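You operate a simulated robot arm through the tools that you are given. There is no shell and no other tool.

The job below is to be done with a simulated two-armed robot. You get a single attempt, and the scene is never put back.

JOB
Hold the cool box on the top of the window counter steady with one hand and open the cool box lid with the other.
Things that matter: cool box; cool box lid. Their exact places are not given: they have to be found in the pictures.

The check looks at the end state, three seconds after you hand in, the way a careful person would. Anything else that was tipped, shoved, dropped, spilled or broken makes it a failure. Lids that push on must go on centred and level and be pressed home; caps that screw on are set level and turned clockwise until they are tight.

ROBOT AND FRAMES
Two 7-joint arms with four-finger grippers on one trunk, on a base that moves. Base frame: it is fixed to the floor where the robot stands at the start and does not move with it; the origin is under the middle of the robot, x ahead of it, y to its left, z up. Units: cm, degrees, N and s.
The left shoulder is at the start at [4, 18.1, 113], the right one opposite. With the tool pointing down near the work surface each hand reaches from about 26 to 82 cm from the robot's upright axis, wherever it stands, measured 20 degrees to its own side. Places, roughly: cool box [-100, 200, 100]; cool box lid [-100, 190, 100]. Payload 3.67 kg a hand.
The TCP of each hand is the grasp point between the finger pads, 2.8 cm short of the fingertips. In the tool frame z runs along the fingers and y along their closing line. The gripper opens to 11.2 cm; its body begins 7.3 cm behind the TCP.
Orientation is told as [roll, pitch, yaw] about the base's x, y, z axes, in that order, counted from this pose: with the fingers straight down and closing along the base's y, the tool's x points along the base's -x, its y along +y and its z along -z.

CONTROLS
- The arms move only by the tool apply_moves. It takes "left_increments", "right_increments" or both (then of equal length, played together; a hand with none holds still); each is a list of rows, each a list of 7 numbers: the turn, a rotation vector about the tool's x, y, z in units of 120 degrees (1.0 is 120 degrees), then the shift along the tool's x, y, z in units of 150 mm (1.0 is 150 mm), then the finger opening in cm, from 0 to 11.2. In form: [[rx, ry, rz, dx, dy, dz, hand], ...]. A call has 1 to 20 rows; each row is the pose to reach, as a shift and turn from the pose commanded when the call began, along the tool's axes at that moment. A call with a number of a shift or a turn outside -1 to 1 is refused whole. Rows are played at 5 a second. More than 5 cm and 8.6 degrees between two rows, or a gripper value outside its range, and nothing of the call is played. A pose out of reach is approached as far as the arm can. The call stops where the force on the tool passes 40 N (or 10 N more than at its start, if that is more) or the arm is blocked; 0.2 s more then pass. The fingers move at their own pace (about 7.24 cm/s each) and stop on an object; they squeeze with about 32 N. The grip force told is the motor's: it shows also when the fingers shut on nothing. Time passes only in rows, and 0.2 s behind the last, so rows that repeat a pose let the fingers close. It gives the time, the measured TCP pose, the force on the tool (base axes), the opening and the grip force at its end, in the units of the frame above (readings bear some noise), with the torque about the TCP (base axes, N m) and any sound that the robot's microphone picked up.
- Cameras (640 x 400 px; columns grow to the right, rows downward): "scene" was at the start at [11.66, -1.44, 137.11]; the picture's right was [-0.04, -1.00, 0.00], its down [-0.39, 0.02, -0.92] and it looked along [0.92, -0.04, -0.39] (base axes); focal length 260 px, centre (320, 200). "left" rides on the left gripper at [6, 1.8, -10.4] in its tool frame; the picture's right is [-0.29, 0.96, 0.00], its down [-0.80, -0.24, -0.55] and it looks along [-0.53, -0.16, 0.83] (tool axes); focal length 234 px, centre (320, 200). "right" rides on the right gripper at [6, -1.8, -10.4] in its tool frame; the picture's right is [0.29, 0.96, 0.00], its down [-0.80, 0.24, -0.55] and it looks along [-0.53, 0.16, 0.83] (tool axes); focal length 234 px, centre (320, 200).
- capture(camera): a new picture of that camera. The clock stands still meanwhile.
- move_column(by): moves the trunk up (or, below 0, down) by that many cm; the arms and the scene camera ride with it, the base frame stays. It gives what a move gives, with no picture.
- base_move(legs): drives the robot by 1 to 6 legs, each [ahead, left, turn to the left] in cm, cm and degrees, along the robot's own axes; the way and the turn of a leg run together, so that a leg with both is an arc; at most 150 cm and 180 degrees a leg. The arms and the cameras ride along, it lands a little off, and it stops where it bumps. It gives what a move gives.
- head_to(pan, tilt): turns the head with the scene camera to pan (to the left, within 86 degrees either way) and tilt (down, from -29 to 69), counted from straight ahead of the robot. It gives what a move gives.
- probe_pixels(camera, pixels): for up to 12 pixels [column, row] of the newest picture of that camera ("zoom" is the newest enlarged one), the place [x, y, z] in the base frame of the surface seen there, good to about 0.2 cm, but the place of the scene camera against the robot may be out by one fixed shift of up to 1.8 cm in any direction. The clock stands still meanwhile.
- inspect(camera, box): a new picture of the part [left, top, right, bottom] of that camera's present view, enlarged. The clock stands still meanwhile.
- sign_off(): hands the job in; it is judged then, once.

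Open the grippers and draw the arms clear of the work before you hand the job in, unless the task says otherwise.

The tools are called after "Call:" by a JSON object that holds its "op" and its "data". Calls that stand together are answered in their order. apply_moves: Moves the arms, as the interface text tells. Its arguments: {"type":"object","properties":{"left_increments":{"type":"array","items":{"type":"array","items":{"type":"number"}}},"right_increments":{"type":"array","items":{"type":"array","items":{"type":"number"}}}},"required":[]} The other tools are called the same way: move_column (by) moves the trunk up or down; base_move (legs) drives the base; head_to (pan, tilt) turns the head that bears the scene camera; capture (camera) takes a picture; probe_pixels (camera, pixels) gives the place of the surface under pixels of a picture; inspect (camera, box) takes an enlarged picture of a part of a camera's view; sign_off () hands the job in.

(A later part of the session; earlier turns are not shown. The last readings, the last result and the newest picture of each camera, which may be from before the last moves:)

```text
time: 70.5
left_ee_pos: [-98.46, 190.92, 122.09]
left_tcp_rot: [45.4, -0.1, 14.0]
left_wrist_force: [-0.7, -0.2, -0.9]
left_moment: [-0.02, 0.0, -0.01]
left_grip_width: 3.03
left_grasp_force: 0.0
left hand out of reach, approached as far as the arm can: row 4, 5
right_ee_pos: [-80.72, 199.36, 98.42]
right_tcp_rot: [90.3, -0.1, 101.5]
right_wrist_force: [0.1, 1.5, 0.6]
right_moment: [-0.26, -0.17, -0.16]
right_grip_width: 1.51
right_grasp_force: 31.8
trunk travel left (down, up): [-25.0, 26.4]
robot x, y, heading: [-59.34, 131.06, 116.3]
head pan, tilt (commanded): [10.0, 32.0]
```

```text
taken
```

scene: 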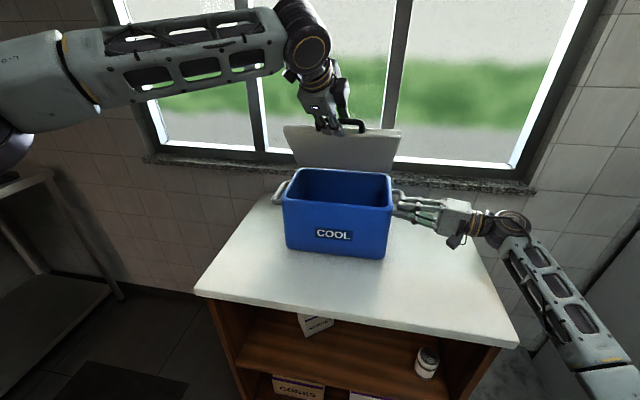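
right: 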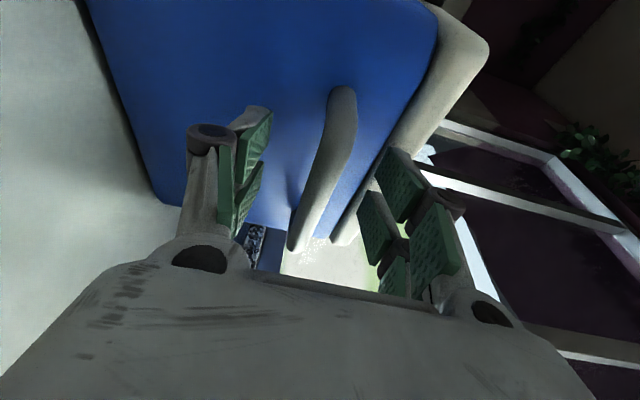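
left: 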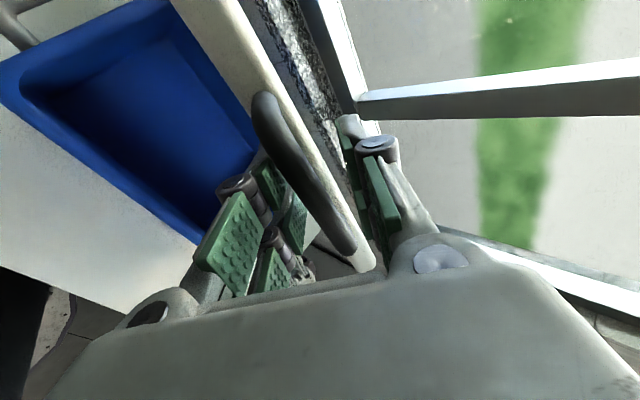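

The left hand advanced to b≈214.7, z≈122.1 (lid ~64°) before touching the limit again; yawing right clearly helps. I yaw another 12° right with a slightly wider cage and advance to ~70°.

Call:
{"op": "apply_moves", "data": {"left_increments": [[0, -0.024, 0.0234, 0, 0, 0, 3.4], [0, -0.0474, 0.0469, 0, 0, 0, 3.6], [0, -0.0711, 0.0703, 0.002, 0.02, 0.01, 3.6], [0, -0.0711, 0.0703, 0.005, 0.065, 0.025, 3.6], [0, -0.0711, 0.0703, 0.007, 0.105, 0.04, 3.6], [0, -0.0711, 0.0703, 0.01, 0.146, 0.053, 3.6], [0, -0.0711, 0.0703, 0.01, 0.146, 0.053, 3.6]]}}

Call:
{"op": "capture", "data": {"camera": "left"}}

Call:
{"op": "capture", "data": {"camera": "scene"}}

```text
time: 72.1
left_ee_pos: [-99.06, 192.8, 123.03]
left_tcp_rot: [45.4, -0.2, 1.8]
left_wrist_force: [0.4, -0.9, 1.6]
left_moment: [-0.05, 0.0, 0.01]
left_grip_width: 3.87
left_grasp_force: 0.1
right_ee_pos: [-80.74, 199.2, 98.58]
right_tcp_rot: [90.3, -0.2, 101.7]
right_wrist_force: [-2.0, -0.4, 0.3]
right_moment: [-0.38, -0.38, -0.32]
right_grip_width: 1.52
right_grasp_force: 31.8
trunk travel left (down, up): [-25.0, 26.4]
robot x, y, heading: [-59.55, 130.92, 116.4]
head pan, tilt (commanded): [10.0, 32.0]
```

```text
taken
```

left: 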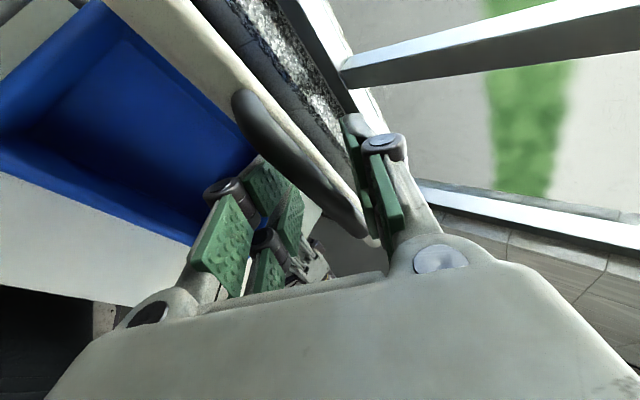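

```text
taken
```

scene: 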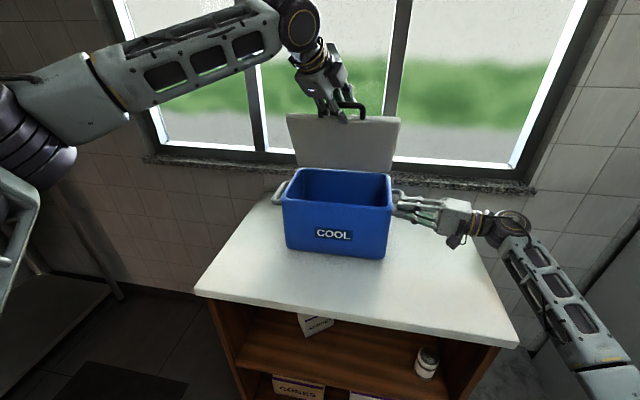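

That reached fully (b≈216.7, z≈123.0, lid ≈70°) with low forces; the fingers are slightly spread (3.87) by the oblique bar, so I widen to 4.5, yaw 10° more and advance to ~80°.

Call:
{"op": "apply_moves", "data": {"left_increments": [[0, 0, 0, 0, 0, 0, 4.5], [0, -0.02, 0.0195, 0.016, 0.033, 0.017, 4.5], [0, -0.04, 0.039, 0.032, 0.066, 0.035, 4.5], [0, -0.0593, 0.0586, 0.048, 0.099, 0.052, 4.5], [0, -0.0593, 0.0586, 0.064, 0.131, 0.07, 4.5], [0, -0.0593, 0.0586, 0.08, 0.164, 0.087, 4.5], [0, -0.0593, 0.0586, 0.0967, 0.197, 0.104, 4.5], [0, -0.0593, 0.0586, 0.0967, 0.197, 0.104, 4.5]]}}

Call:
{"op": "capture", "data": {"camera": "left"}}

Call:
{"op": "capture", "data": {"camera": "scene"}}

```text
time: 73.9
left_ee_pos: [-101.21, 193.65, 124.04]
left_tcp_rot: [45.6, 0.0, -8.3]
left_wrist_force: [27.0, 11.3, 4.8]
left_moment: [0.43, -0.93, 0.6]
left_grip_width: 4.68
left_grasp_force: 10.6
left hand out of reach, approached as far as the arm can: row 3, 4, 5, 6, 7, 8
right_ee_pos: [-80.8, 199.1, 98.82]
right_tcp_rot: [90.4, -0.3, 101.9]
right_wrist_force: [-28.2, -10.7, 14.6]
right_moment: [-0.76, -0.21, 0.14]
right_grip_width: 1.57
right_grasp_force: 32.3
trunk travel left (down, up): [-25.0, 26.4]
robot x, y, heading: [-59.54, 131.22, 116.2]
head pan, tilt (commanded): [10.0, 32.0]
```

```text
taken
```

left: 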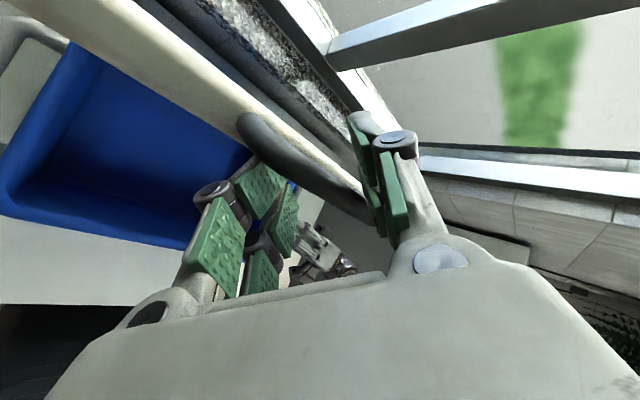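

```text
taken
```

scene: 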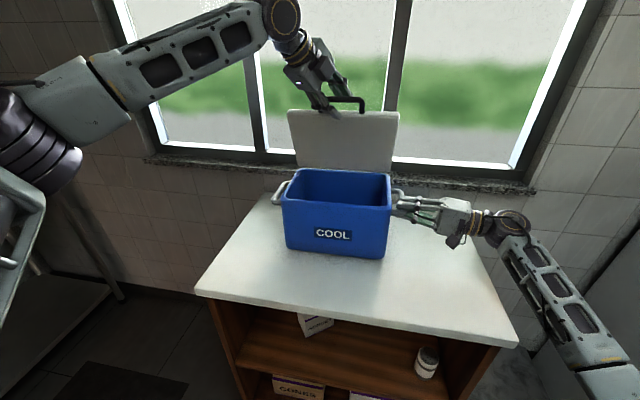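

The hand drifted left again and jams sideways against the bar's left post (~29 N). I go back to the last good pose (undo 10° yaw, shift right 1.5 cm, back 1.2 cm) to relieve it.

Call:
{"op": "apply_moves", "data": {"left_increments": [[0, 0.015, -0.0147, -0.04, -0.005, 0.003, 4.5], [0, 0.03, -0.029, -0.08, -0.015, 0.008, 4.5], [0, 0.045, -0.044, -0.11, -0.025, 0.015, 4.5], [0, 0.0593, -0.0586, -0.128, -0.035, 0.021, 4.5], [0, 0.0593, -0.0586, -0.128, -0.035, 0.021, 4.5]]}}

Call:
{"op": "capture", "data": {"camera": "left"}}

Call:
{"op": "head_to", "data": {"pan": 35, "tilt": 20}}

Call:
{"op": "capture", "data": {"camera": "scene"}}

```text
time: 75.1
left_ee_pos: [-100.73, 193.14, 123.43]
left_tcp_rot: [45.3, 0.0, 1.0]
left_wrist_force: [-1.1, -2.4, 3.1]
left_moment: [-0.04, 0.08, 0.05]
left_grip_width: 4.77
left_grasp_force: 0.0
left hand out of reach, approached as far as the arm can: row 2, 3, 4, 5
right_ee_pos: [-80.54, 199.44, 98.24]
right_tcp_rot: [90.0, -0.1, 101.5]
right_wrist_force: [4.7, 0.0, -7.9]
right_moment: [-0.35, -0.34, 0.62]
right_grip_width: 1.52
right_grasp_force: 31.8
trunk travel left (down, up): [-25.0, 26.4]
robot x, y, heading: [-59.26, 131.28, 116.4]
head pan, tilt (commanded): [10.0, 32.0]
```

```text
taken
```

left: 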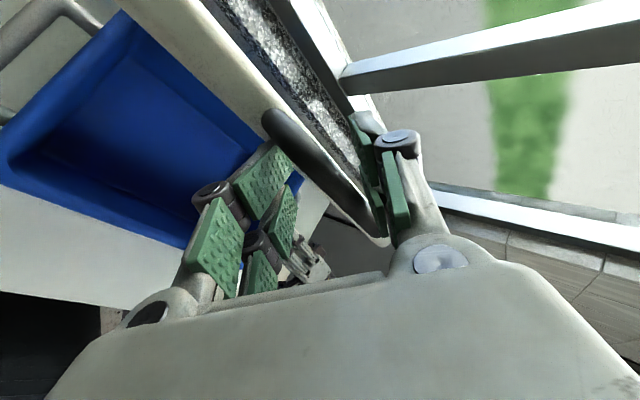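

```text
time: 76.0
left_ee_pos: [-100.55, 193.26, 123.46]
left_tcp_rot: [45.3, -0.1, 0.7]
left_wrist_force: [-0.9, -1.8, 1.8]
left_moment: [-0.08, 0.1, 0.04]
left_grip_width: 4.81
left_grasp_force: 0.3
right_ee_pos: [-80.69, 199.39, 98.43]
right_tcp_rot: [90.2, -0.1, 101.4]
right_wrist_force: [3.9, 4.5, -7.3]
right_moment: [-0.26, -0.35, -0.84]
right_grip_width: 1.51
right_grasp_force: 32.1
trunk travel left (down, up): [-25.0, 26.4]
robot x, y, heading: [-59.42, 131.15, 116.5]
head pan, tilt (commanded): [35.0, 20.0]
```

```text
taken
```

scene: 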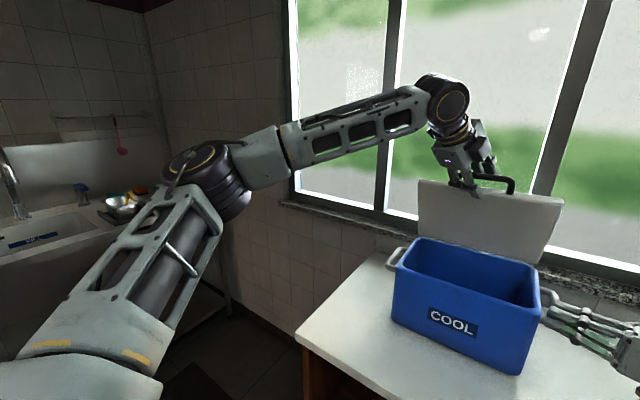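

The sideways load is gone (forces ~3 N) and the lid rests at ~73°. This view shows the whole left arm; I probe elbow, upper arm and wrist positions.

Call:
{"op": "probe_pixels", "data": {"camera": "scene", "pixels": [[195, 160], [225, 195], [100, 360], [170, 250], [270, 160], [400, 110], [445, 100], [460, 150], [430, 185], [555, 200], [540, 250], [505, 182]]}}

Call:
{"op": "inspect", "data": {"camera": "scene", "box": [380, 60, 600, 260]}}

```text
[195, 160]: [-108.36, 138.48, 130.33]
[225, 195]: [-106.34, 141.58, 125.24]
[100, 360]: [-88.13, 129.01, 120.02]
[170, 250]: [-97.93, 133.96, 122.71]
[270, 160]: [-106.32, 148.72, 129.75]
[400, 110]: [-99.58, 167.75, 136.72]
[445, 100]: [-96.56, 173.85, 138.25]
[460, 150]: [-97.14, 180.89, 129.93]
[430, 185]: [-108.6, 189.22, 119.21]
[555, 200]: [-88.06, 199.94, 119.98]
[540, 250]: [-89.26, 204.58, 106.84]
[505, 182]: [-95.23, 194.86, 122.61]
```

```text
2.00 times, centred on (490, 160) of scene
```

zoom: 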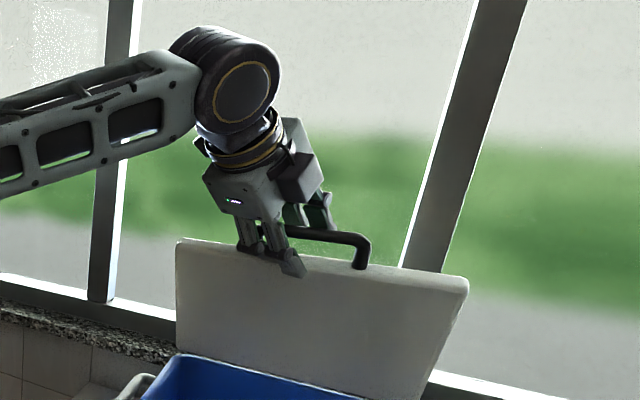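

The upper arm is stuck at its limit while only the elbow opens, so more forward reach needs a flatter tool. First I check whether the lid holds itself: I open the left fingers a bit more, staying around the bar as a catch, and see if the bar moves.

Call:
{"op": "probe_pixels", "data": {"camera": "left", "pixels": [[280, 125], [300, 150], [320, 175], [345, 205], [150, 20], [230, 90]]}}

Call:
{"op": "apply_moves", "data": {"left_increments": [[0, 0, 0, 0, 0, 0, 5.5], [0, 0, 0, 0, 0, 0, 6.5], [0, 0, 0, 0, 0, 0, 7.0], [0, 0, 0, 0, 0, 0, 7.0], [0, 0, 0, 0, 0, 0, 7.0]]}}

Call:
{"op": "capture", "data": {"camera": "left"}}

Call:
{"op": "capture", "data": {"camera": "scene"}}

```text
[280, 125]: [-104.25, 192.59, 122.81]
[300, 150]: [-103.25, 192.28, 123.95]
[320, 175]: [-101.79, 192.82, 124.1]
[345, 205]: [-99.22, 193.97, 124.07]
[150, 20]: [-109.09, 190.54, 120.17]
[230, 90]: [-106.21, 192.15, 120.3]
```

```text
time: 77.2
left_ee_pos: [-100.37, 193.1, 123.51]
left_tcp_rot: [45.4, -0.1, 0.7]
left_wrist_force: [1.9, 0.1, 2.6]
left_moment: [-0.05, 0.0, 0.04]
left_grip_width: 7.32
left_grasp_force: 0.1
right_ee_pos: [-80.76, 199.27, 98.42]
right_tcp_rot: [90.2, -0.1, 101.6]
right_wrist_force: [2.5, 5.3, -3.7]
right_moment: [-0.31, -0.11, -0.95]
right_grip_width: 1.56
right_grasp_force: 32.2
trunk travel left (down, up): [-25.0, 26.4]
robot x, y, heading: [-59.64, 130.84, 116.3]
head pan, tilt (commanded): [35.0, 20.0]
```

```text
taken
```

left: 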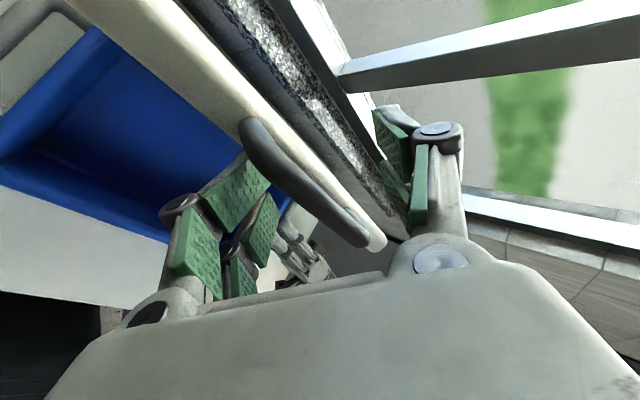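

```text
taken
```

scene: 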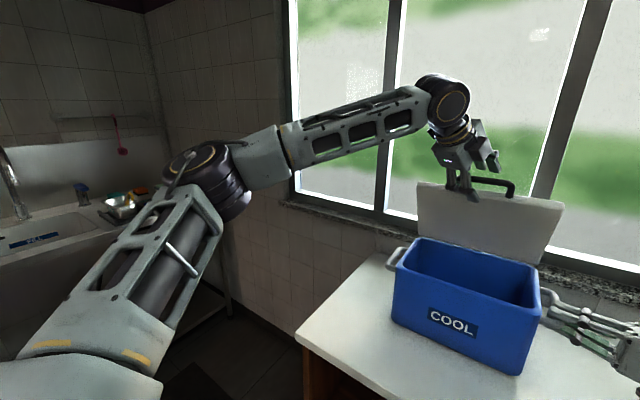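

I probe the bar again to see how far it settled after opening the fingers.

Call:
{"op": "probe_pixels", "data": {"camera": "left", "pixels": [[260, 140], [285, 165], [310, 195], [340, 225], [160, 40], [220, 100], [230, 190], [265, 230], [395, 150], [420, 190]]}}

Call:
{"op": "inspect", "data": {"camera": "left", "box": [140, 80, 480, 300]}}

```text
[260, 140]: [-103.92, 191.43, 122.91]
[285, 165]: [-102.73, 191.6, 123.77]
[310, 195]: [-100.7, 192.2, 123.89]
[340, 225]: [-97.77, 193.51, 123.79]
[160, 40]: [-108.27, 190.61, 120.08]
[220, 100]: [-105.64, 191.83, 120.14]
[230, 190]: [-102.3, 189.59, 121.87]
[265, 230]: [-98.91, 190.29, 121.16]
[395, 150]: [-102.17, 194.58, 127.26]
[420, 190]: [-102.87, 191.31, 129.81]
```

```text
1.82 times, centred on (310, 190) of left
```

zoom: 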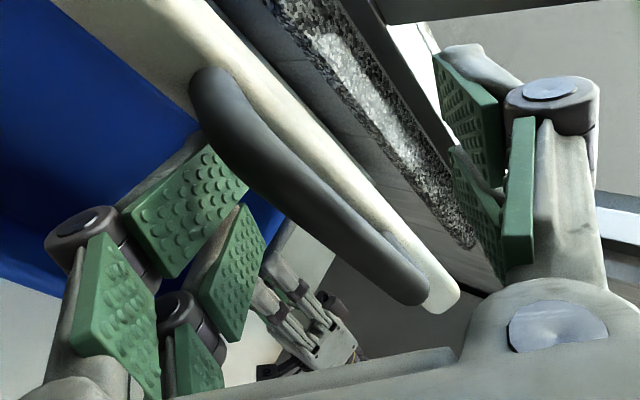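

The bar settled back only ~1 cm and by my numbers isn't resting on the lower finger; the hinge may be damped. I wait about 2 s holding still and check whether the bar drifts further.

Call:
{"op": "apply_moves", "data": {"left_increments": [[0, 0, 0, 0, 0, 0, 7.0], [0, 0, 0, 0, 0, 0, 7.0], [0, 0, 0, 0, 0, 0, 7.0], [0, 0, 0, 0, 0, 0, 7.0], [0, 0, 0, 0, 0, 0, 7.0], [0, 0, 0, 0, 0, 0, 7.0], [0, 0, 0, 0, 0, 0, 7.0], [0, 0, 0, 0, 0, 0, 7.0], [0, 0, 0, 0, 0, 0, 7.0], [0, 0, 0, 0, 0, 0, 7.0]]}}

Call:
{"op": "capture", "data": {"camera": "left"}}

Call:
{"op": "probe_pixels", "data": {"camera": "left", "pixels": [[260, 140], [285, 165], [310, 195], [340, 225], [270, 145], [220, 100]]}}

```text
time: 79.4
left_ee_pos: [-100.52, 193.09, 123.63]
left_tcp_rot: [45.3, -0.1, 0.7]
left_wrist_force: [0.4, -1.7, 2.5]
left_moment: [-0.12, 0.04, 0.01]
left_grip_width: 7.36
left_grasp_force: 0.2
right_ee_pos: [-80.61, 199.37, 98.44]
right_tcp_rot: [90.2, -0.1, 101.6]
right_wrist_force: [6.6, 2.9, -3.9]
right_moment: [-0.29, -0.23, -0.28]
right_grip_width: 1.54
right_grasp_force: 31.8
trunk travel left (down, up): [-25.0, 26.4]
robot x, y, heading: [-59.88, 131.51, 116.4]
head pan, tilt (commanded): [35.0, 20.0]
```

```text
taken
```

left: 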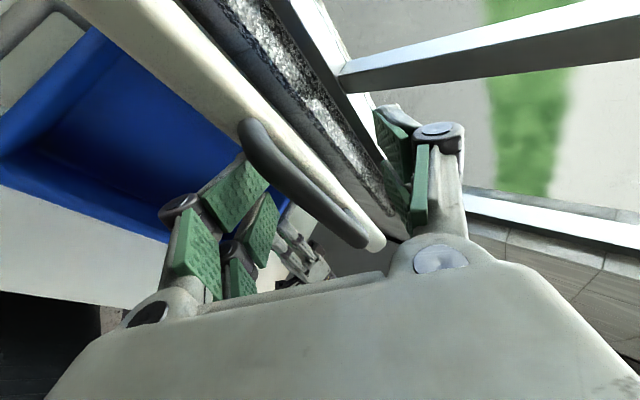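

```text
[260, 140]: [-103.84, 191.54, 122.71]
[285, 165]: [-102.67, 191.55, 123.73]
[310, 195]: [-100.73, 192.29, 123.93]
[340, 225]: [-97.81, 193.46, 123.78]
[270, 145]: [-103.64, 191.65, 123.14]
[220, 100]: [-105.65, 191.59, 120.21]
```

No drift now, but the opening reads 7.36 against 7.0 commanded, hinting the bar rests on a lower finger. I open to 9 to confirm whether the bar follows.

Call:
{"op": "apply_moves", "data": {"left_increments": [[0, 0, 0, 0, 0, 0, 7.5], [0, 0, 0, 0, 0, 0, 8.0], [0, 0, 0, 0, 0, 0, 8.5], [0, 0, 0, 0, 0, 0, 9.0], [0, 0, 0, 0, 0, 0, 9.0]]}}

Call:
{"op": "capture", "data": {"camera": "left"}}

Call:
{"op": "probe_pixels", "data": {"camera": "left", "pixels": [[260, 140], [285, 165], [310, 195], [340, 225], [270, 145], [220, 100]]}}

```text
time: 80.6
left_ee_pos: [-100.37, 193.18, 123.63]
left_tcp_rot: [45.2, -0.2, 0.8]
left_wrist_force: [0.0, -1.8, 1.6]
left_moment: [-0.07, 0.01, 0.04]
left_grip_width: 9.2
left_grasp_force: 0.1
right_ee_pos: [-80.71, 199.17, 98.43]
right_tcp_rot: [90.2, -0.1, 101.6]
right_wrist_force: [4.8, 1.1, -3.4]
right_moment: [-0.3, -0.1, 0.09]
right_grip_width: 1.53
right_grasp_force: 32.2
trunk travel left (down, up): [-25.0, 26.4]
robot x, y, heading: [-59.51, 131.16, 116.8]
head pan, tilt (commanded): [35.0, 20.0]
```

```text
taken
```

left: 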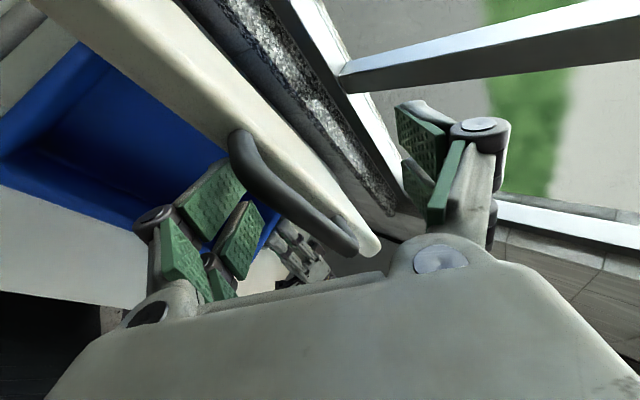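

```text
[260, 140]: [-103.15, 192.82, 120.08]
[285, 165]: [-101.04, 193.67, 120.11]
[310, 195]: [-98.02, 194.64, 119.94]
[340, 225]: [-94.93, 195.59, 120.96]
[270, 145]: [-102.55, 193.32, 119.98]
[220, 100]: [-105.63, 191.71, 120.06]
```

Confirmed: the bar rests on the lower finger, so the lid must be carried past 90°. I close back to 4 cm and flatten the left tool from 45° to ~12° tilt (wrist lower and further back), which should free forward reach.

Call:
{"op": "apply_moves", "data": {"left_increments": [[0, 0, 0, 0, 0, 0, 7.5], [0, 0, 0, 0, 0, 0, 6.0], [0, 0, 0, 0, 0, 0, 4.5], [-0.046, 0, 0, -0.002, 0.015, -0.003, 4.0], [-0.092, 0, 0, -0.004, 0.03, -0.005, 4.0], [-0.138, 0, 0, -0.006, 0.044, -0.008, 4.0], [-0.184, 0, 0, -0.009, 0.058, -0.01, 4.0], [-0.23, 0, 0, -0.011, 0.073, -0.013, 4.0], [-0.275, 0, 0, -0.013, 0.0876, -0.0157, 4.0], [-0.275, 0, 0, -0.013, 0.0876, -0.0157, 4.0]]}}

Call:
{"op": "capture", "data": {"camera": "left"}}

Call:
{"op": "capture", "data": {"camera": "scene"}}

```text
time: 82.8
left_ee_pos: [-100.35, 193.9, 124.65]
left_tcp_rot: [78.3, -0.1, 2.0]
left_wrist_force: [0.1, 1.0, -0.8]
left_moment: [0.05, 0.01, -0.01]
left_grip_width: 4.02
left_grasp_force: 0.0
right_ee_pos: [-80.78, 199.17, 98.38]
right_tcp_rot: [90.2, -0.1, 101.7]
right_wrist_force: [-2.0, 0.5, -5.2]
right_moment: [-0.32, -0.09, -0.21]
right_grip_width: 1.55
right_grasp_force: 31.9
trunk travel left (down, up): [-25.0, 26.4]
robot x, y, heading: [-59.58, 131.1, 116.3]
head pan, tilt (commanded): [35.0, 20.0]
```

```text
taken
```

left: 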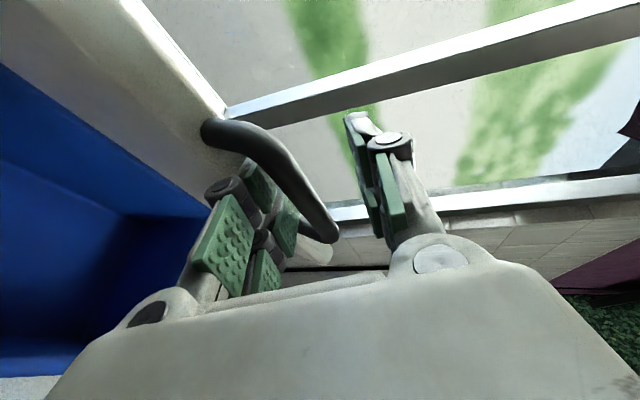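

```text
taken
```

scene: 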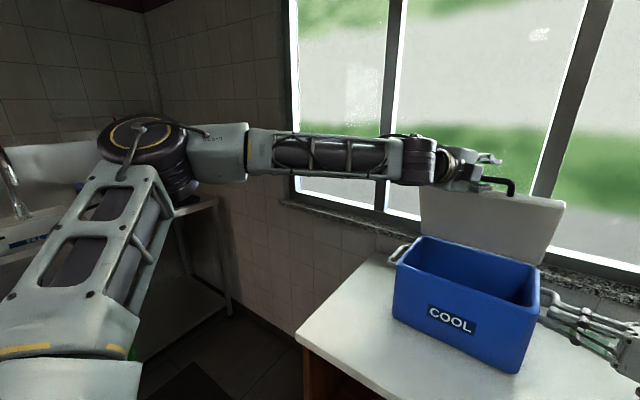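

The arm is now comfortably folded with the tool nearly flat, and the bar rests between the fingers at (275,165). I measure the bar relative to the fingers before gripping it.

Call:
{"op": "probe_pixels", "data": {"camera": "left", "pixels": [[240, 135], [265, 155], [285, 180], [305, 205], [322, 228], [160, 60], [265, 175], [290, 225], [360, 140], [385, 190]]}}

Call:
{"op": "inspect", "data": {"camera": "scene", "box": [390, 120, 590, 260]}}

```text
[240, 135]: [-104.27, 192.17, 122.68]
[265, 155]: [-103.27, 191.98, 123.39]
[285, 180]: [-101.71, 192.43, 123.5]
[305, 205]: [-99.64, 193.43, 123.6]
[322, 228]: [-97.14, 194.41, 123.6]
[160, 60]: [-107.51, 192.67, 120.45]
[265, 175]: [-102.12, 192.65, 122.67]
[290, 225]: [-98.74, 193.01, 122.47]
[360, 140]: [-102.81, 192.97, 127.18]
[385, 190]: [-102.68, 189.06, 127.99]
```

```text
2.86 times, centred on (490, 190) of scene
```

zoom: 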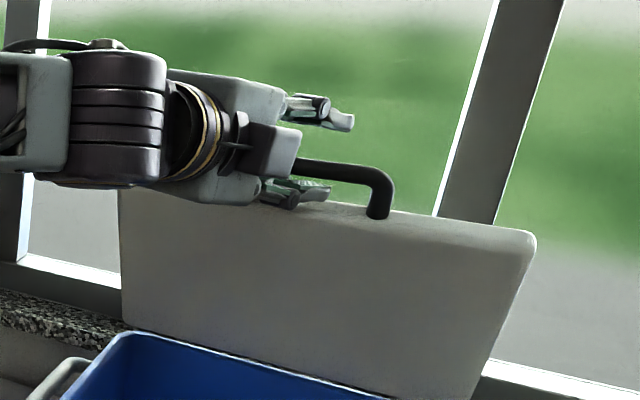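

The bar sits on the lower pads right at the TCP. I close the fingers while lowering the hand equally, so the bar is gripped without being pushed.

Call:
{"op": "apply_moves", "data": {"left_increments": [[0, 0, 0, 0, -0.02, 0, 3.4], [0, 0, 0, 0, -0.04, 0, 2.8], [0, 0, 0, 0, -0.06, 0, 2.2], [0, 0, 0, 0, -0.073, 0, 1.8], [0, 0, 0, 0, -0.08, 0, 1.4], [0, 0, 0, 0, -0.08, 0, 1.0], [0, 0, 0, 0, -0.08, 0, 1.0], [0, 0, 0, 0, -0.08, 0, 1.0]]}}

Call:
{"op": "capture", "data": {"camera": "left"}}

Call:
{"op": "inspect", "data": {"camera": "scene", "box": [390, 120, 590, 260]}}

```text
time: 84.6
left_ee_pos: [-100.36, 193.41, 123.5]
left_tcp_rot: [78.4, -0.2, 1.9]
left_wrist_force: [4.6, 0.7, 1.9]
left_moment: [0.74, -1.67, 0.29]
left_grip_width: 1.6
left_grasp_force: 31.7
right_ee_pos: [-80.74, 199.28, 98.46]
right_tcp_rot: [90.1, 0.1, 101.6]
right_wrist_force: [-3.2, -2.2, -9.1]
right_moment: [-0.22, -0.27, 0.02]
right_grip_width: 1.54
right_grasp_force: 31.1
trunk travel left (down, up): [-25.0, 26.4]
robot x, y, heading: [-59.64, 130.61, 116.4]
head pan, tilt (commanded): [35.0, 20.0]
```

```text
taken
```

left: 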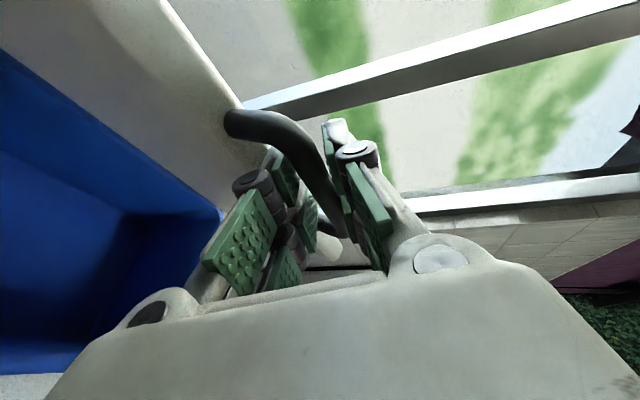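

```text
2.86 times, centred on (490, 190) of scene
```

zoom: 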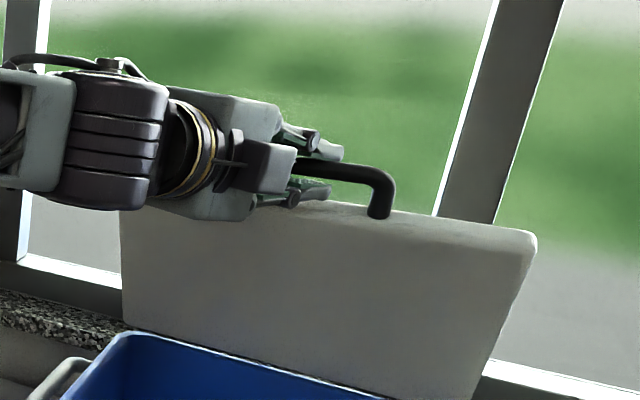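

The bar is firmly gripped (1.6 cm, 31.7 N) with low loads. I push forward along the arc by 4 cm with the right hand holding, then check.

Call:
{"op": "apply_moves", "data": {"left_increments": [[0, 0, 0, 0.0137, 0.0185, 0.0272, 1.0], [0, 0, 0, 0.0274, 0.0364, 0.0545, 1.0], [0, 0, 0, 0.041, 0.0535, 0.082, 1.0], [0, 0, 0, 0.0549, 0.0701, 0.1097, 1.0], [0, 0, 0, 0.0685, 0.0855, 0.1375, 1.0], [0, 0, 0, 0.0823, 0.1, 0.1655, 1.0], [0, 0, 0, 0.096, 0.114, 0.1937, 1.0], [0, 0, 0, 0.1097, 0.1272, 0.222, 1.0], [0, 0, 0, 0.1097, 0.1272, 0.222, 1.0]]}}

Call:
{"op": "capture", "data": {"camera": "scene"}}

Call:
{"op": "capture", "data": {"camera": "left"}}

```text
time: 86.6
left_ee_pos: [-101.97, 197.23, 124.64]
left_tcp_rot: [78.4, -0.1, 2.0]
left_wrist_force: [8.5, 2.4, 4.3]
left_moment: [0.6, -1.54, 0.86]
left_grip_width: 1.61
left_grasp_force: 31.6
right_ee_pos: [-80.85, 199.17, 98.49]
right_tcp_rot: [90.2, -0.1, 101.8]
right_wrist_force: [-11.1, -4.1, -7.2]
right_moment: [-0.38, -0.26, -0.19]
right_grip_width: 1.52
right_grasp_force: 32.0
trunk travel left (down, up): [-25.0, 26.4]
robot x, y, heading: [-59.37, 131.27, 116.4]
head pan, tilt (commanded): [35.0, 20.0]
```

```text
taken
```

scene: 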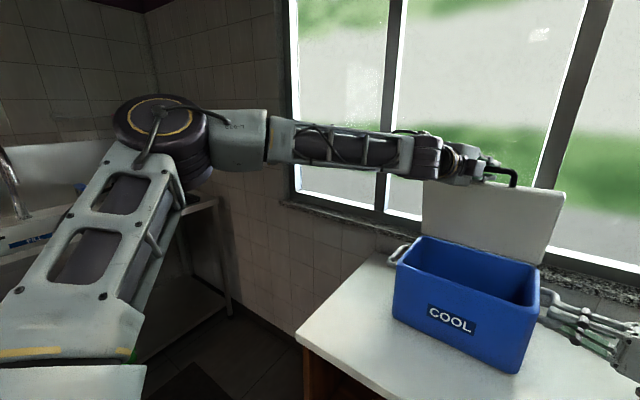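

```text
taken
```

left: 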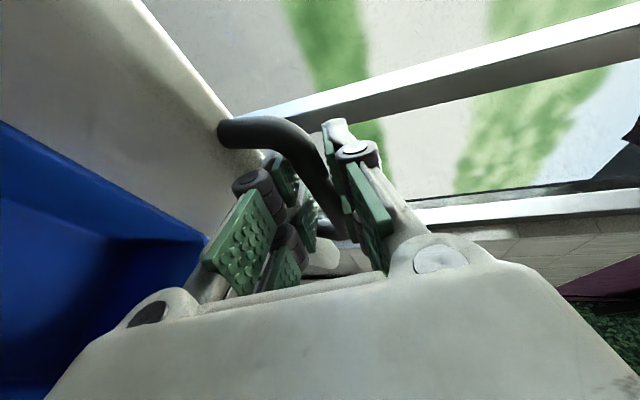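

Forces are fine and the lid is moving on; the bar is at b≈221.9. I measure the lid slope from the scene to know the true angle.

Call:
{"op": "probe_pixels", "data": {"camera": "scene", "pixels": [[555, 200], [550, 220], [540, 245], [430, 190], [428, 210], [427, 230], [500, 200], [500, 230], [395, 290], [520, 365]]}}

```text
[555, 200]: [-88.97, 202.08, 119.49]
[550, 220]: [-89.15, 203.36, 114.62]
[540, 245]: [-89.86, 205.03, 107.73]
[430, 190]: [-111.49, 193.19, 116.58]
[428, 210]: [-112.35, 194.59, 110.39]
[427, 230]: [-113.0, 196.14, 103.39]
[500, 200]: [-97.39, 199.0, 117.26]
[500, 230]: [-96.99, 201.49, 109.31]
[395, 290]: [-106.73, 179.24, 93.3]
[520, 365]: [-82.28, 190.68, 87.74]
```

The lid slope reads ~76°, giving a hinge at about b≈226.5, z≈101.7. I push on another 6 cm along that arc, to ~90°, with a slight rightward relief.

Call:
{"op": "apply_moves", "data": {"left_increments": [[0, 0, 0, 0.0075, 0.0125, 0.031, 1.0], [0, 0, 0, 0.0153, 0.0251, 0.0625, 1.0], [0, 0, 0, 0.026, 0.0357, 0.0927, 1.0], [0, 0, 0, 0.0367, 0.0463, 0.1229, 1.0], [0, 0, 0, 0.0504, 0.0554, 0.1521, 1.0], [0, 0, 0, 0.0641, 0.0644, 0.1813, 1.0], [0, 0, 0, 0.0778, 0.0722, 0.2107, 1.0], [0, 0, 0, 0.0915, 0.0799, 0.24, 1.0], [0, 0, 0, 0.1052, 0.0862, 0.2698, 1.0], [0, 0, 0, 0.1189, 0.0924, 0.2995, 1.0], [0, 0, 0, 0.1327, 0.0974, 0.3295, 1.0], [0, 0, 0, 0.1464, 0.1023, 0.3595, 1.0], [0, 0, 0, 0.1464, 0.1023, 0.3595, 1.0]]}}

Call:
{"op": "capture", "data": {"camera": "scene"}}

Call:
{"op": "probe_pixels", "data": {"camera": "scene", "pixels": [[555, 200], [550, 220], [540, 245], [430, 190], [428, 210], [427, 230], [500, 200], [500, 230]]}}

```text
time: 89.4
left_ee_pos: [-104.19, 202.27, 125.34]
left_tcp_rot: [78.7, -0.1, 1.7]
left_wrist_force: [16.0, 5.9, 22.3]
left_moment: [0.59, -1.59, 0.94]
left_grip_width: 1.67
left_grasp_force: 31.9
left hand out of reach, approached as far as the arm can: row 12, 13
right_ee_pos: [-80.91, 199.17, 98.57]
right_tcp_rot: [90.2, -0.2, 101.8]
right_wrist_force: [-25.3, -2.7, -7.8]
right_moment: [-0.56, -0.31, -0.28]
right_grip_width: 1.55
right_grasp_force: 32.0
trunk travel left (down, up): [-25.0, 26.4]
robot x, y, heading: [-59.75, 131.27, 116.4]
head pan, tilt (commanded): [35.0, 20.0]
```

```text
taken
```

scene: 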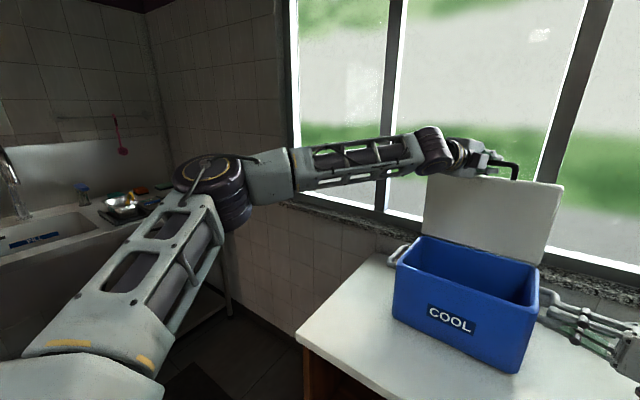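

```text
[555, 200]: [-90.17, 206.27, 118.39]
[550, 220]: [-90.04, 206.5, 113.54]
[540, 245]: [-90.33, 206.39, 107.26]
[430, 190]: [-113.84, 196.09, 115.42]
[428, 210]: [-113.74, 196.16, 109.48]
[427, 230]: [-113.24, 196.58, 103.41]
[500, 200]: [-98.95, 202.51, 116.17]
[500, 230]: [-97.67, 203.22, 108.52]
```

The lid is now at ~89° (bar b≈227.4). There's a 22 N upward and 17 N sideways load on the left hand, so I ease up and right slightly while yawing 6° and pushing the last ~1.5 cm past vertical.

Call:
{"op": "apply_moves", "data": {"left_increments": [[0, 0, 0, -0.012, 0.015, 0.003, 1.0], [0, 0, 0, -0.02, 0.02, 0.005, 1.0], [0, -0.0163, 0.0033, -0.008, 0.027, 0.035, 1.0], [0, -0.0327, 0.0065, 0.004, 0.033, 0.065, 1.0], [0, -0.049, 0.0098, 0.017, 0.04, 0.096, 1.0], [0, -0.049, 0.0098, 0.017, 0.04, 0.096, 1.0]]}}

Call:
{"op": "capture", "data": {"camera": "scene"}}

Call:
{"op": "capture", "data": {"camera": "left"}}

Call:
{"op": "probe_pixels", "data": {"camera": "scene", "pixels": [[555, 200], [550, 220], [540, 245], [430, 190], [428, 210], [427, 230], [500, 200], [500, 230]]}}

```text
time: 90.8
left_ee_pos: [-104.63, 202.67, 125.38]
left_tcp_rot: [78.4, -0.2, -4.5]
left_wrist_force: [24.8, 9.3, 10.1]
left_moment: [0.43, -1.69, 1.41]
left_grip_width: 1.88
left_grasp_force: 32.2
left hand out of reach, approached as far as the arm can: row 3, 4, 5, 6
right_ee_pos: [-80.8, 199.14, 98.73]
right_tcp_rot: [90.4, -0.2, 101.7]
right_wrist_force: [-30.2, -9.9, 6.2]
right_moment: [-0.93, -0.32, 0.28]
right_grip_width: 1.58
right_grasp_force: 31.8
trunk travel left (down, up): [-25.0, 26.4]
robot x, y, heading: [-59.34, 131.02, 116.4]
head pan, tilt (commanded): [35.0, 20.0]
```

```text
taken
```

scene: 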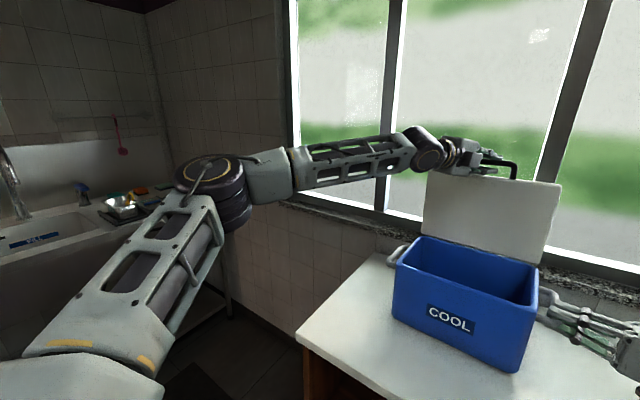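

```text
taken
```

left: 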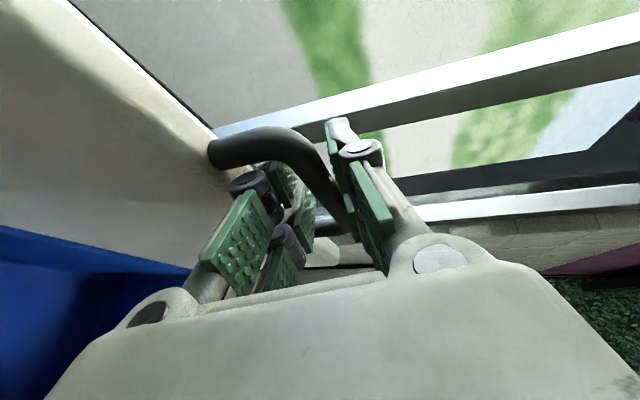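

```text
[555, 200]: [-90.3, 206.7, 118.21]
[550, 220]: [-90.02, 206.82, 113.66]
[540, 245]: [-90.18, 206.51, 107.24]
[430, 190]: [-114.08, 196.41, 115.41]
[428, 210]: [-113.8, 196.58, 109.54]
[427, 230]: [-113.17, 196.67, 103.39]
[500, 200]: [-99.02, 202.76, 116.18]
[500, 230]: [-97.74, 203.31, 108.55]
```

The lid is at ~91°, just past vertical. I relax the left grip to a loose 3 cm cage to release the sideways load and see which way the lid wants to go.

Call:
{"op": "apply_moves", "data": {"left_increments": [[0, 0, 0, 0, 0, 0, 2.2], [0, 0, 0, 0, 0, 0, 2.6], [0, 0, 0, 0, 0, 0, 3.0], [0, 0, 0, 0, 0, 0, 3.0], [0, 0, 0, 0, 0, 0, 3.0]]}}

Call:
{"op": "capture", "data": {"camera": "scene"}}

Call:
{"op": "capture", "data": {"camera": "left"}}

Call:
{"op": "probe_pixels", "data": {"camera": "scene", "pixels": [[555, 200], [550, 220], [540, 245], [430, 190], [428, 210], [427, 230], [500, 200], [500, 230]]}}

```text
time: 92.0
left_ee_pos: [-105.29, 202.79, 125.22]
left_tcp_rot: [78.3, -0.1, -3.9]
left_wrist_force: [-0.2, 0.1, -0.4]
left_moment: [-0.03, -0.03, 0.01]
left_grip_width: 3.01
left_grasp_force: 0.1
right_ee_pos: [-80.46, 199.46, 98.39]
right_tcp_rot: [90.1, 0.0, 101.4]
right_wrist_force: [5.6, 0.8, -4.2]
right_moment: [-0.03, -0.05, 0.06]
right_grip_width: 1.58
right_grasp_force: 32.4
trunk travel left (down, up): [-25.0, 26.4]
robot x, y, heading: [-59.82, 131.03, 116.5]
head pan, tilt (commanded): [35.0, 20.0]
```

```text
taken
```

scene: 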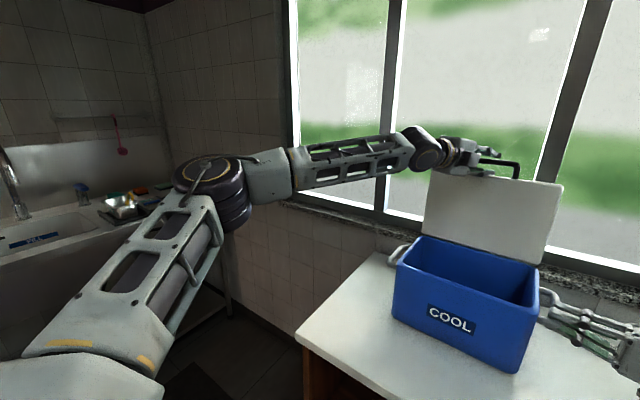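

```text
taken
```

left: 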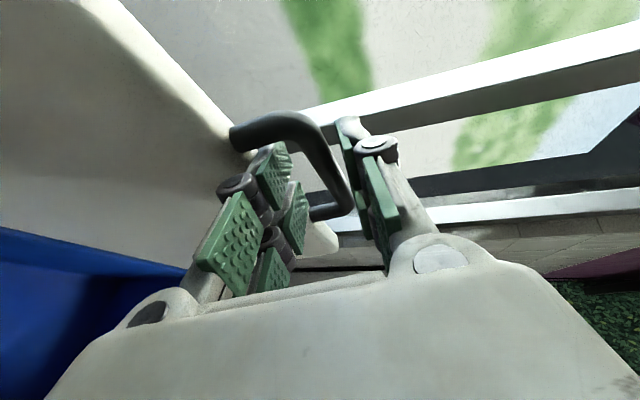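

```text
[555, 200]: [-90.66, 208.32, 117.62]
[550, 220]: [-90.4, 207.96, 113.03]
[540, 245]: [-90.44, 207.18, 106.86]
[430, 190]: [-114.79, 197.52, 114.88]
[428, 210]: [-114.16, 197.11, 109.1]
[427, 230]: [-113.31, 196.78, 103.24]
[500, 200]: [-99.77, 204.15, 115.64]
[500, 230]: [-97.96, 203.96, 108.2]
```

The lid has swung on its own to ~96°, all loads are gone, and the right hand relaxed back. I open the left fingers further and wait to see where the lid settles.

Call:
{"op": "apply_moves", "data": {"left_increments": [[0, 0, 0, 0, 0, 0, 4.0], [0, 0, 0, 0, 0, 0, 5.0], [0, 0, 0, 0, 0, 0, 6.0], [0, 0, 0, 0, 0, 0, 6.0], [0, 0, 0, 0, 0, 0, 6.0], [0, 0, 0, 0, 0, 0, 6.0], [0, 0, 0, 0, 0, 0, 6.0]]}}

Call:
{"op": "capture", "data": {"camera": "left"}}

Call:
{"op": "inspect", "data": {"camera": "scene", "box": [380, 110, 600, 280]}}

Call:
{"op": "probe_pixels", "data": {"camera": "scene", "pixels": [[555, 200], [550, 220], [540, 245], [430, 190], [428, 210], [427, 230], [500, 200], [500, 230]]}}

```text
time: 93.6
left_ee_pos: [-104.9, 202.78, 125.1]
left_tcp_rot: [78.2, -0.1, -4.0]
left_wrist_force: [-3.1, -1.7, 7.2]
left_moment: [0.01, 0.2, 0.01]
left_grip_width: 6.17
left_grasp_force: 0.1
right_ee_pos: [-80.7, 199.28, 98.53]
right_tcp_rot: [90.2, -0.2, 101.7]
right_wrist_force: [8.5, 3.2, -8.5]
right_moment: [-0.35, -0.37, -0.69]
right_grip_width: 1.55
right_grasp_force: 31.6
trunk travel left (down, up): [-25.0, 26.4]
robot x, y, heading: [-59.12, 130.98, 116.2]
head pan, tilt (commanded): [35.0, 20.0]
```

```text
taken
```

left: 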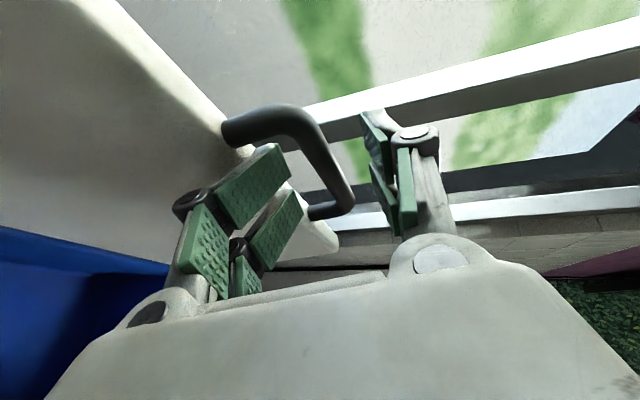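

```text
2.35 times, centred on (490, 195) of scene
```

zoom: 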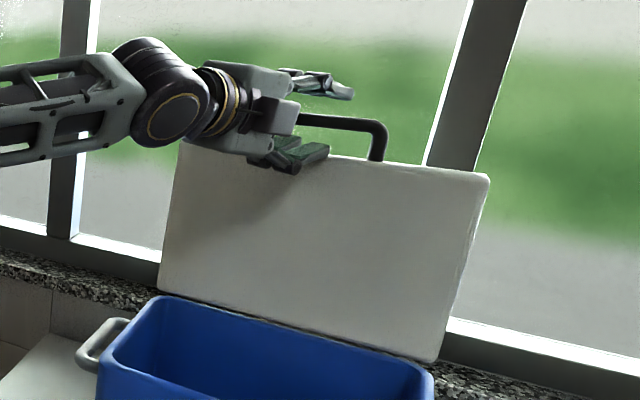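

```text
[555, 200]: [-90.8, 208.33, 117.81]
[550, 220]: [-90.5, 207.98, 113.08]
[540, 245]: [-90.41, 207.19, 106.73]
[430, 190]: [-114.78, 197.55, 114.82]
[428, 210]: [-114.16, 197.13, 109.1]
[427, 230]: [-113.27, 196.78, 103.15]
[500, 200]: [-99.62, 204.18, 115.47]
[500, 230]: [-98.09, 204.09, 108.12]
```

The lid rests steadily at ~96° with the bar near the left fingertips. I narrow the fingers slightly so they clear the lid edge, then withdraw the left hand straight back (away from the window) by 8 cm.

Call:
{"op": "apply_moves", "data": {"left_increments": [[0, 0, 0, 0, 0, 0, 5.0], [0, 0, 0, 0, 0, 0, 4.0], [0, 0, 0, 0, 0, 0, 3.6], [0, 0, 0, 0, 0, 0, 3.6], [0, 0, 0, -0.033, -0.012, -0.056, 3.6], [0, 0, 0, -0.067, -0.0235, -0.113, 3.6], [0, 0, 0, -0.1, -0.035, -0.169, 3.6], [0, 0, 0, -0.134, -0.047, -0.225, 3.6], [0, 0, 0, -0.168, -0.059, -0.282, 3.6], [0, 0, 0, -0.201, -0.0705, -0.338, 3.6], [0, 0, 0, -0.234, -0.082, -0.394, 3.6], [0, 0, 0, -0.268, -0.094, -0.45, 3.6]]}}

Call:
{"op": "capture", "data": {"camera": "left"}}

Call:
{"op": "capture", "data": {"camera": "scene"}}

Call:
{"op": "probe_pixels", "data": {"camera": "scene", "pixels": [[555, 200], [550, 220], [540, 245], [430, 190], [428, 210], [427, 230], [500, 200], [500, 230]]}}

```text
time: 96.2
left_ee_pos: [-101.6, 195.65, 124.83]
left_tcp_rot: [78.3, -0.3, -4.1]
left_wrist_force: [-0.3, 1.1, -0.1]
left_moment: [-0.03, 0.01, -0.01]
left_grip_width: 3.59
left_grasp_force: 0.1
right_ee_pos: [-80.78, 199.25, 98.48]
right_tcp_rot: [90.1, -0.2, 101.7]
right_wrist_force: [2.3, -1.1, -5.2]
right_moment: [-0.35, -0.26, 0.39]
right_grip_width: 1.55
right_grasp_force: 31.8
trunk travel left (down, up): [-25.0, 26.4]
robot x, y, heading: [-59.24, 131.13, 116.3]
head pan, tilt (commanded): [35.0, 20.0]
```

```text
taken
```

left: 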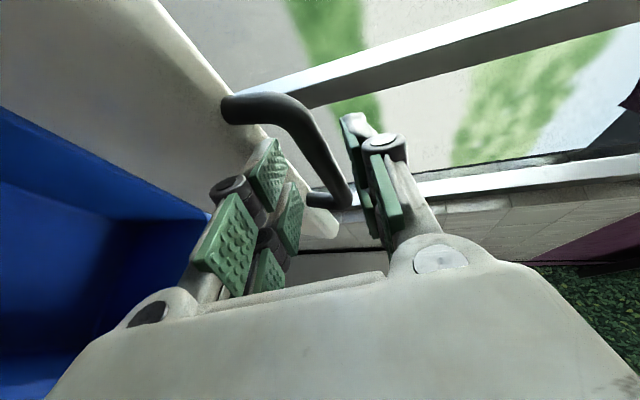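

```text
taken
```

scene: 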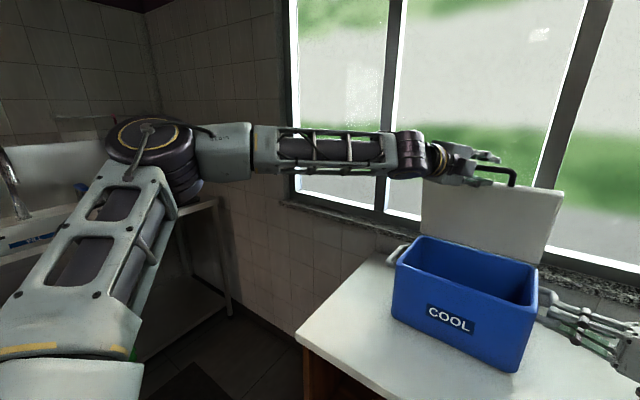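

```text
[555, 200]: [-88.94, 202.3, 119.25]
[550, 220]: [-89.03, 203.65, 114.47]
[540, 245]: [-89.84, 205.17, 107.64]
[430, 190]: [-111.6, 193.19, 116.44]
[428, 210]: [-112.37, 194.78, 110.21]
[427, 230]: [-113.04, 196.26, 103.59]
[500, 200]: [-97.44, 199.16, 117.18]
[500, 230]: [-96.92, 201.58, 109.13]
```

The lid came back with the hand to ~76° — the bar was apparently caught by the fingertips while withdrawing. I look closely at how the bar sits in the fingers now.

Call:
{"op": "probe_pixels", "data": {"camera": "left", "pixels": [[245, 108], [280, 115], [305, 135], [325, 170], [340, 195], [325, 200], [265, 170], [295, 215], [355, 130], [385, 195], [370, 165]]}}

Call:
{"op": "inspect", "data": {"camera": "left", "box": [180, 70, 440, 310]}}

Call:
{"op": "inspect", "data": {"camera": "scene", "box": [410, 130, 540, 220]}}

```text
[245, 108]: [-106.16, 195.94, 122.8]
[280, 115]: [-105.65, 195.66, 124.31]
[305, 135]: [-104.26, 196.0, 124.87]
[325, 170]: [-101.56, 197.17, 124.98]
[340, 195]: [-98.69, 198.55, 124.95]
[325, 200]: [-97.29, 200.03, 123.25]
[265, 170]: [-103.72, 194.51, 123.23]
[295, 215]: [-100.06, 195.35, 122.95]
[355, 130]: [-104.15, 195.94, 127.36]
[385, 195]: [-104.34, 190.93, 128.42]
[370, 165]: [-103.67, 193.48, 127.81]
```

```text
1.67 times, centred on (310, 190) of left
```

zoom: 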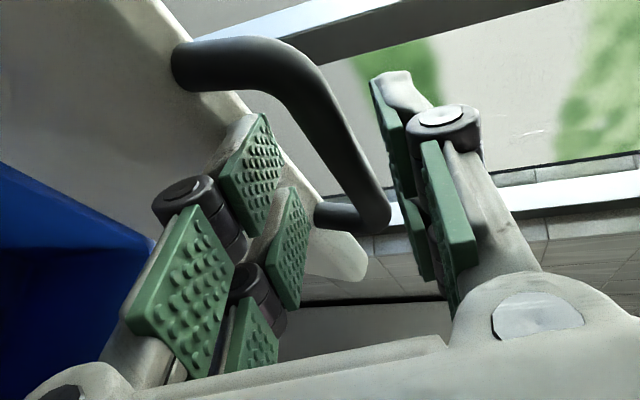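

```text
4.44 times, centred on (475, 175) of scene
```

zoom: 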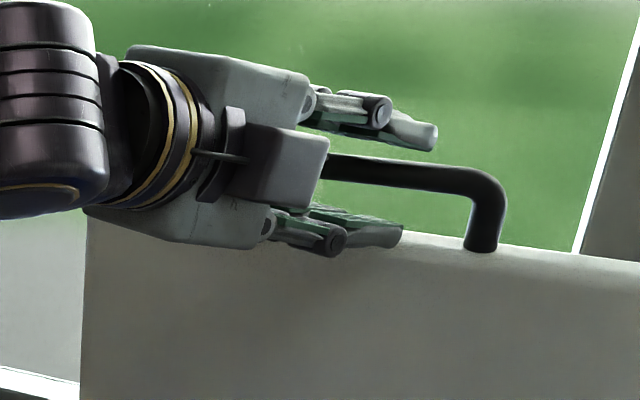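

The picture shows the lid edge now resting on the lower fingertips, robot side of the lid. That is a good pushing contact: I open to 7 cm so the lower fingers bear well below the lid edge and the upper ones clear the bar, then push straight forward 6 cm.

Call:
{"op": "apply_moves", "data": {"left_increments": [[0, 0, 0, 0, 0, 0, 4.6], [0, 0, 0, 0, 0, 0, 5.6], [0, 0, 0, 0, 0, 0, 6.4], [0, 0, 0, 0, 0, 0, 7.0], [0, 0, 0, 0.0202, 0.007, 0.0338, 7.0], [0, 0, 0, 0.0404, 0.014, 0.0676, 7.0], [0, 0, 0, 0.0606, 0.021, 0.1014, 7.0], [0, 0, 0, 0.0808, 0.028, 0.1352, 7.0], [0, 0, 0, 0.101, 0.035, 0.169, 7.0], [0, 0, 0, 0.1212, 0.042, 0.2028, 7.0]]}}

Call:
{"op": "capture", "data": {"camera": "left"}}

Call:
{"op": "inspect", "data": {"camera": "scene", "box": [390, 120, 590, 260]}}

Call:
{"op": "probe_pixels", "data": {"camera": "scene", "pixels": [[555, 200], [550, 220], [540, 245], [430, 190], [428, 210], [427, 230], [500, 200], [500, 230]]}}

```text
time: 98.4
left_ee_pos: [-103.05, 198.95, 125.1]
left_tcp_rot: [78.3, -0.2, -4.1]
left_wrist_force: [0.8, 0.3, 3.3]
left_moment: [0.03, 0.04, 0.0]
left_grip_width: 7.31
left_grasp_force: 0.0
right_ee_pos: [-80.76, 199.35, 98.43]
right_tcp_rot: [90.2, -0.1, 101.6]
right_wrist_force: [-2.8, 0.5, -6.1]
right_moment: [-0.31, -0.35, 0.22]
right_grip_width: 1.54
right_grasp_force: 32.0
trunk travel left (down, up): [-25.0, 26.4]
robot x, y, heading: [-59.65, 131.15, 116.3]
head pan, tilt (commanded): [35.0, 20.0]
```

```text
taken
```

left: 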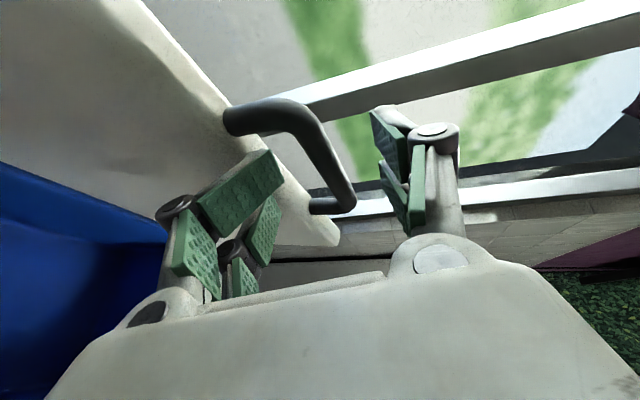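

```text
2.86 times, centred on (490, 190) of scene
```

zoom: 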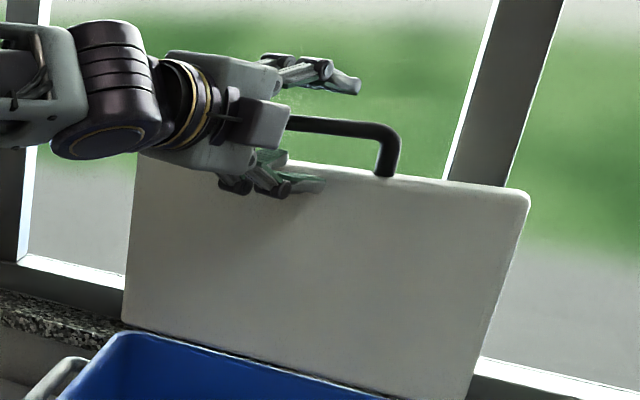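

```text
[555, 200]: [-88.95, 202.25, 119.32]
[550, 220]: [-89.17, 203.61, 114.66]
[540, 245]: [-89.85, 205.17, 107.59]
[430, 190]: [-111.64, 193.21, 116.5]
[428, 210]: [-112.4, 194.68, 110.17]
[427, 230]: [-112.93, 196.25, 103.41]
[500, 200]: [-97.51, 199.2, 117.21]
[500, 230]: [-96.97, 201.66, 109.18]
```

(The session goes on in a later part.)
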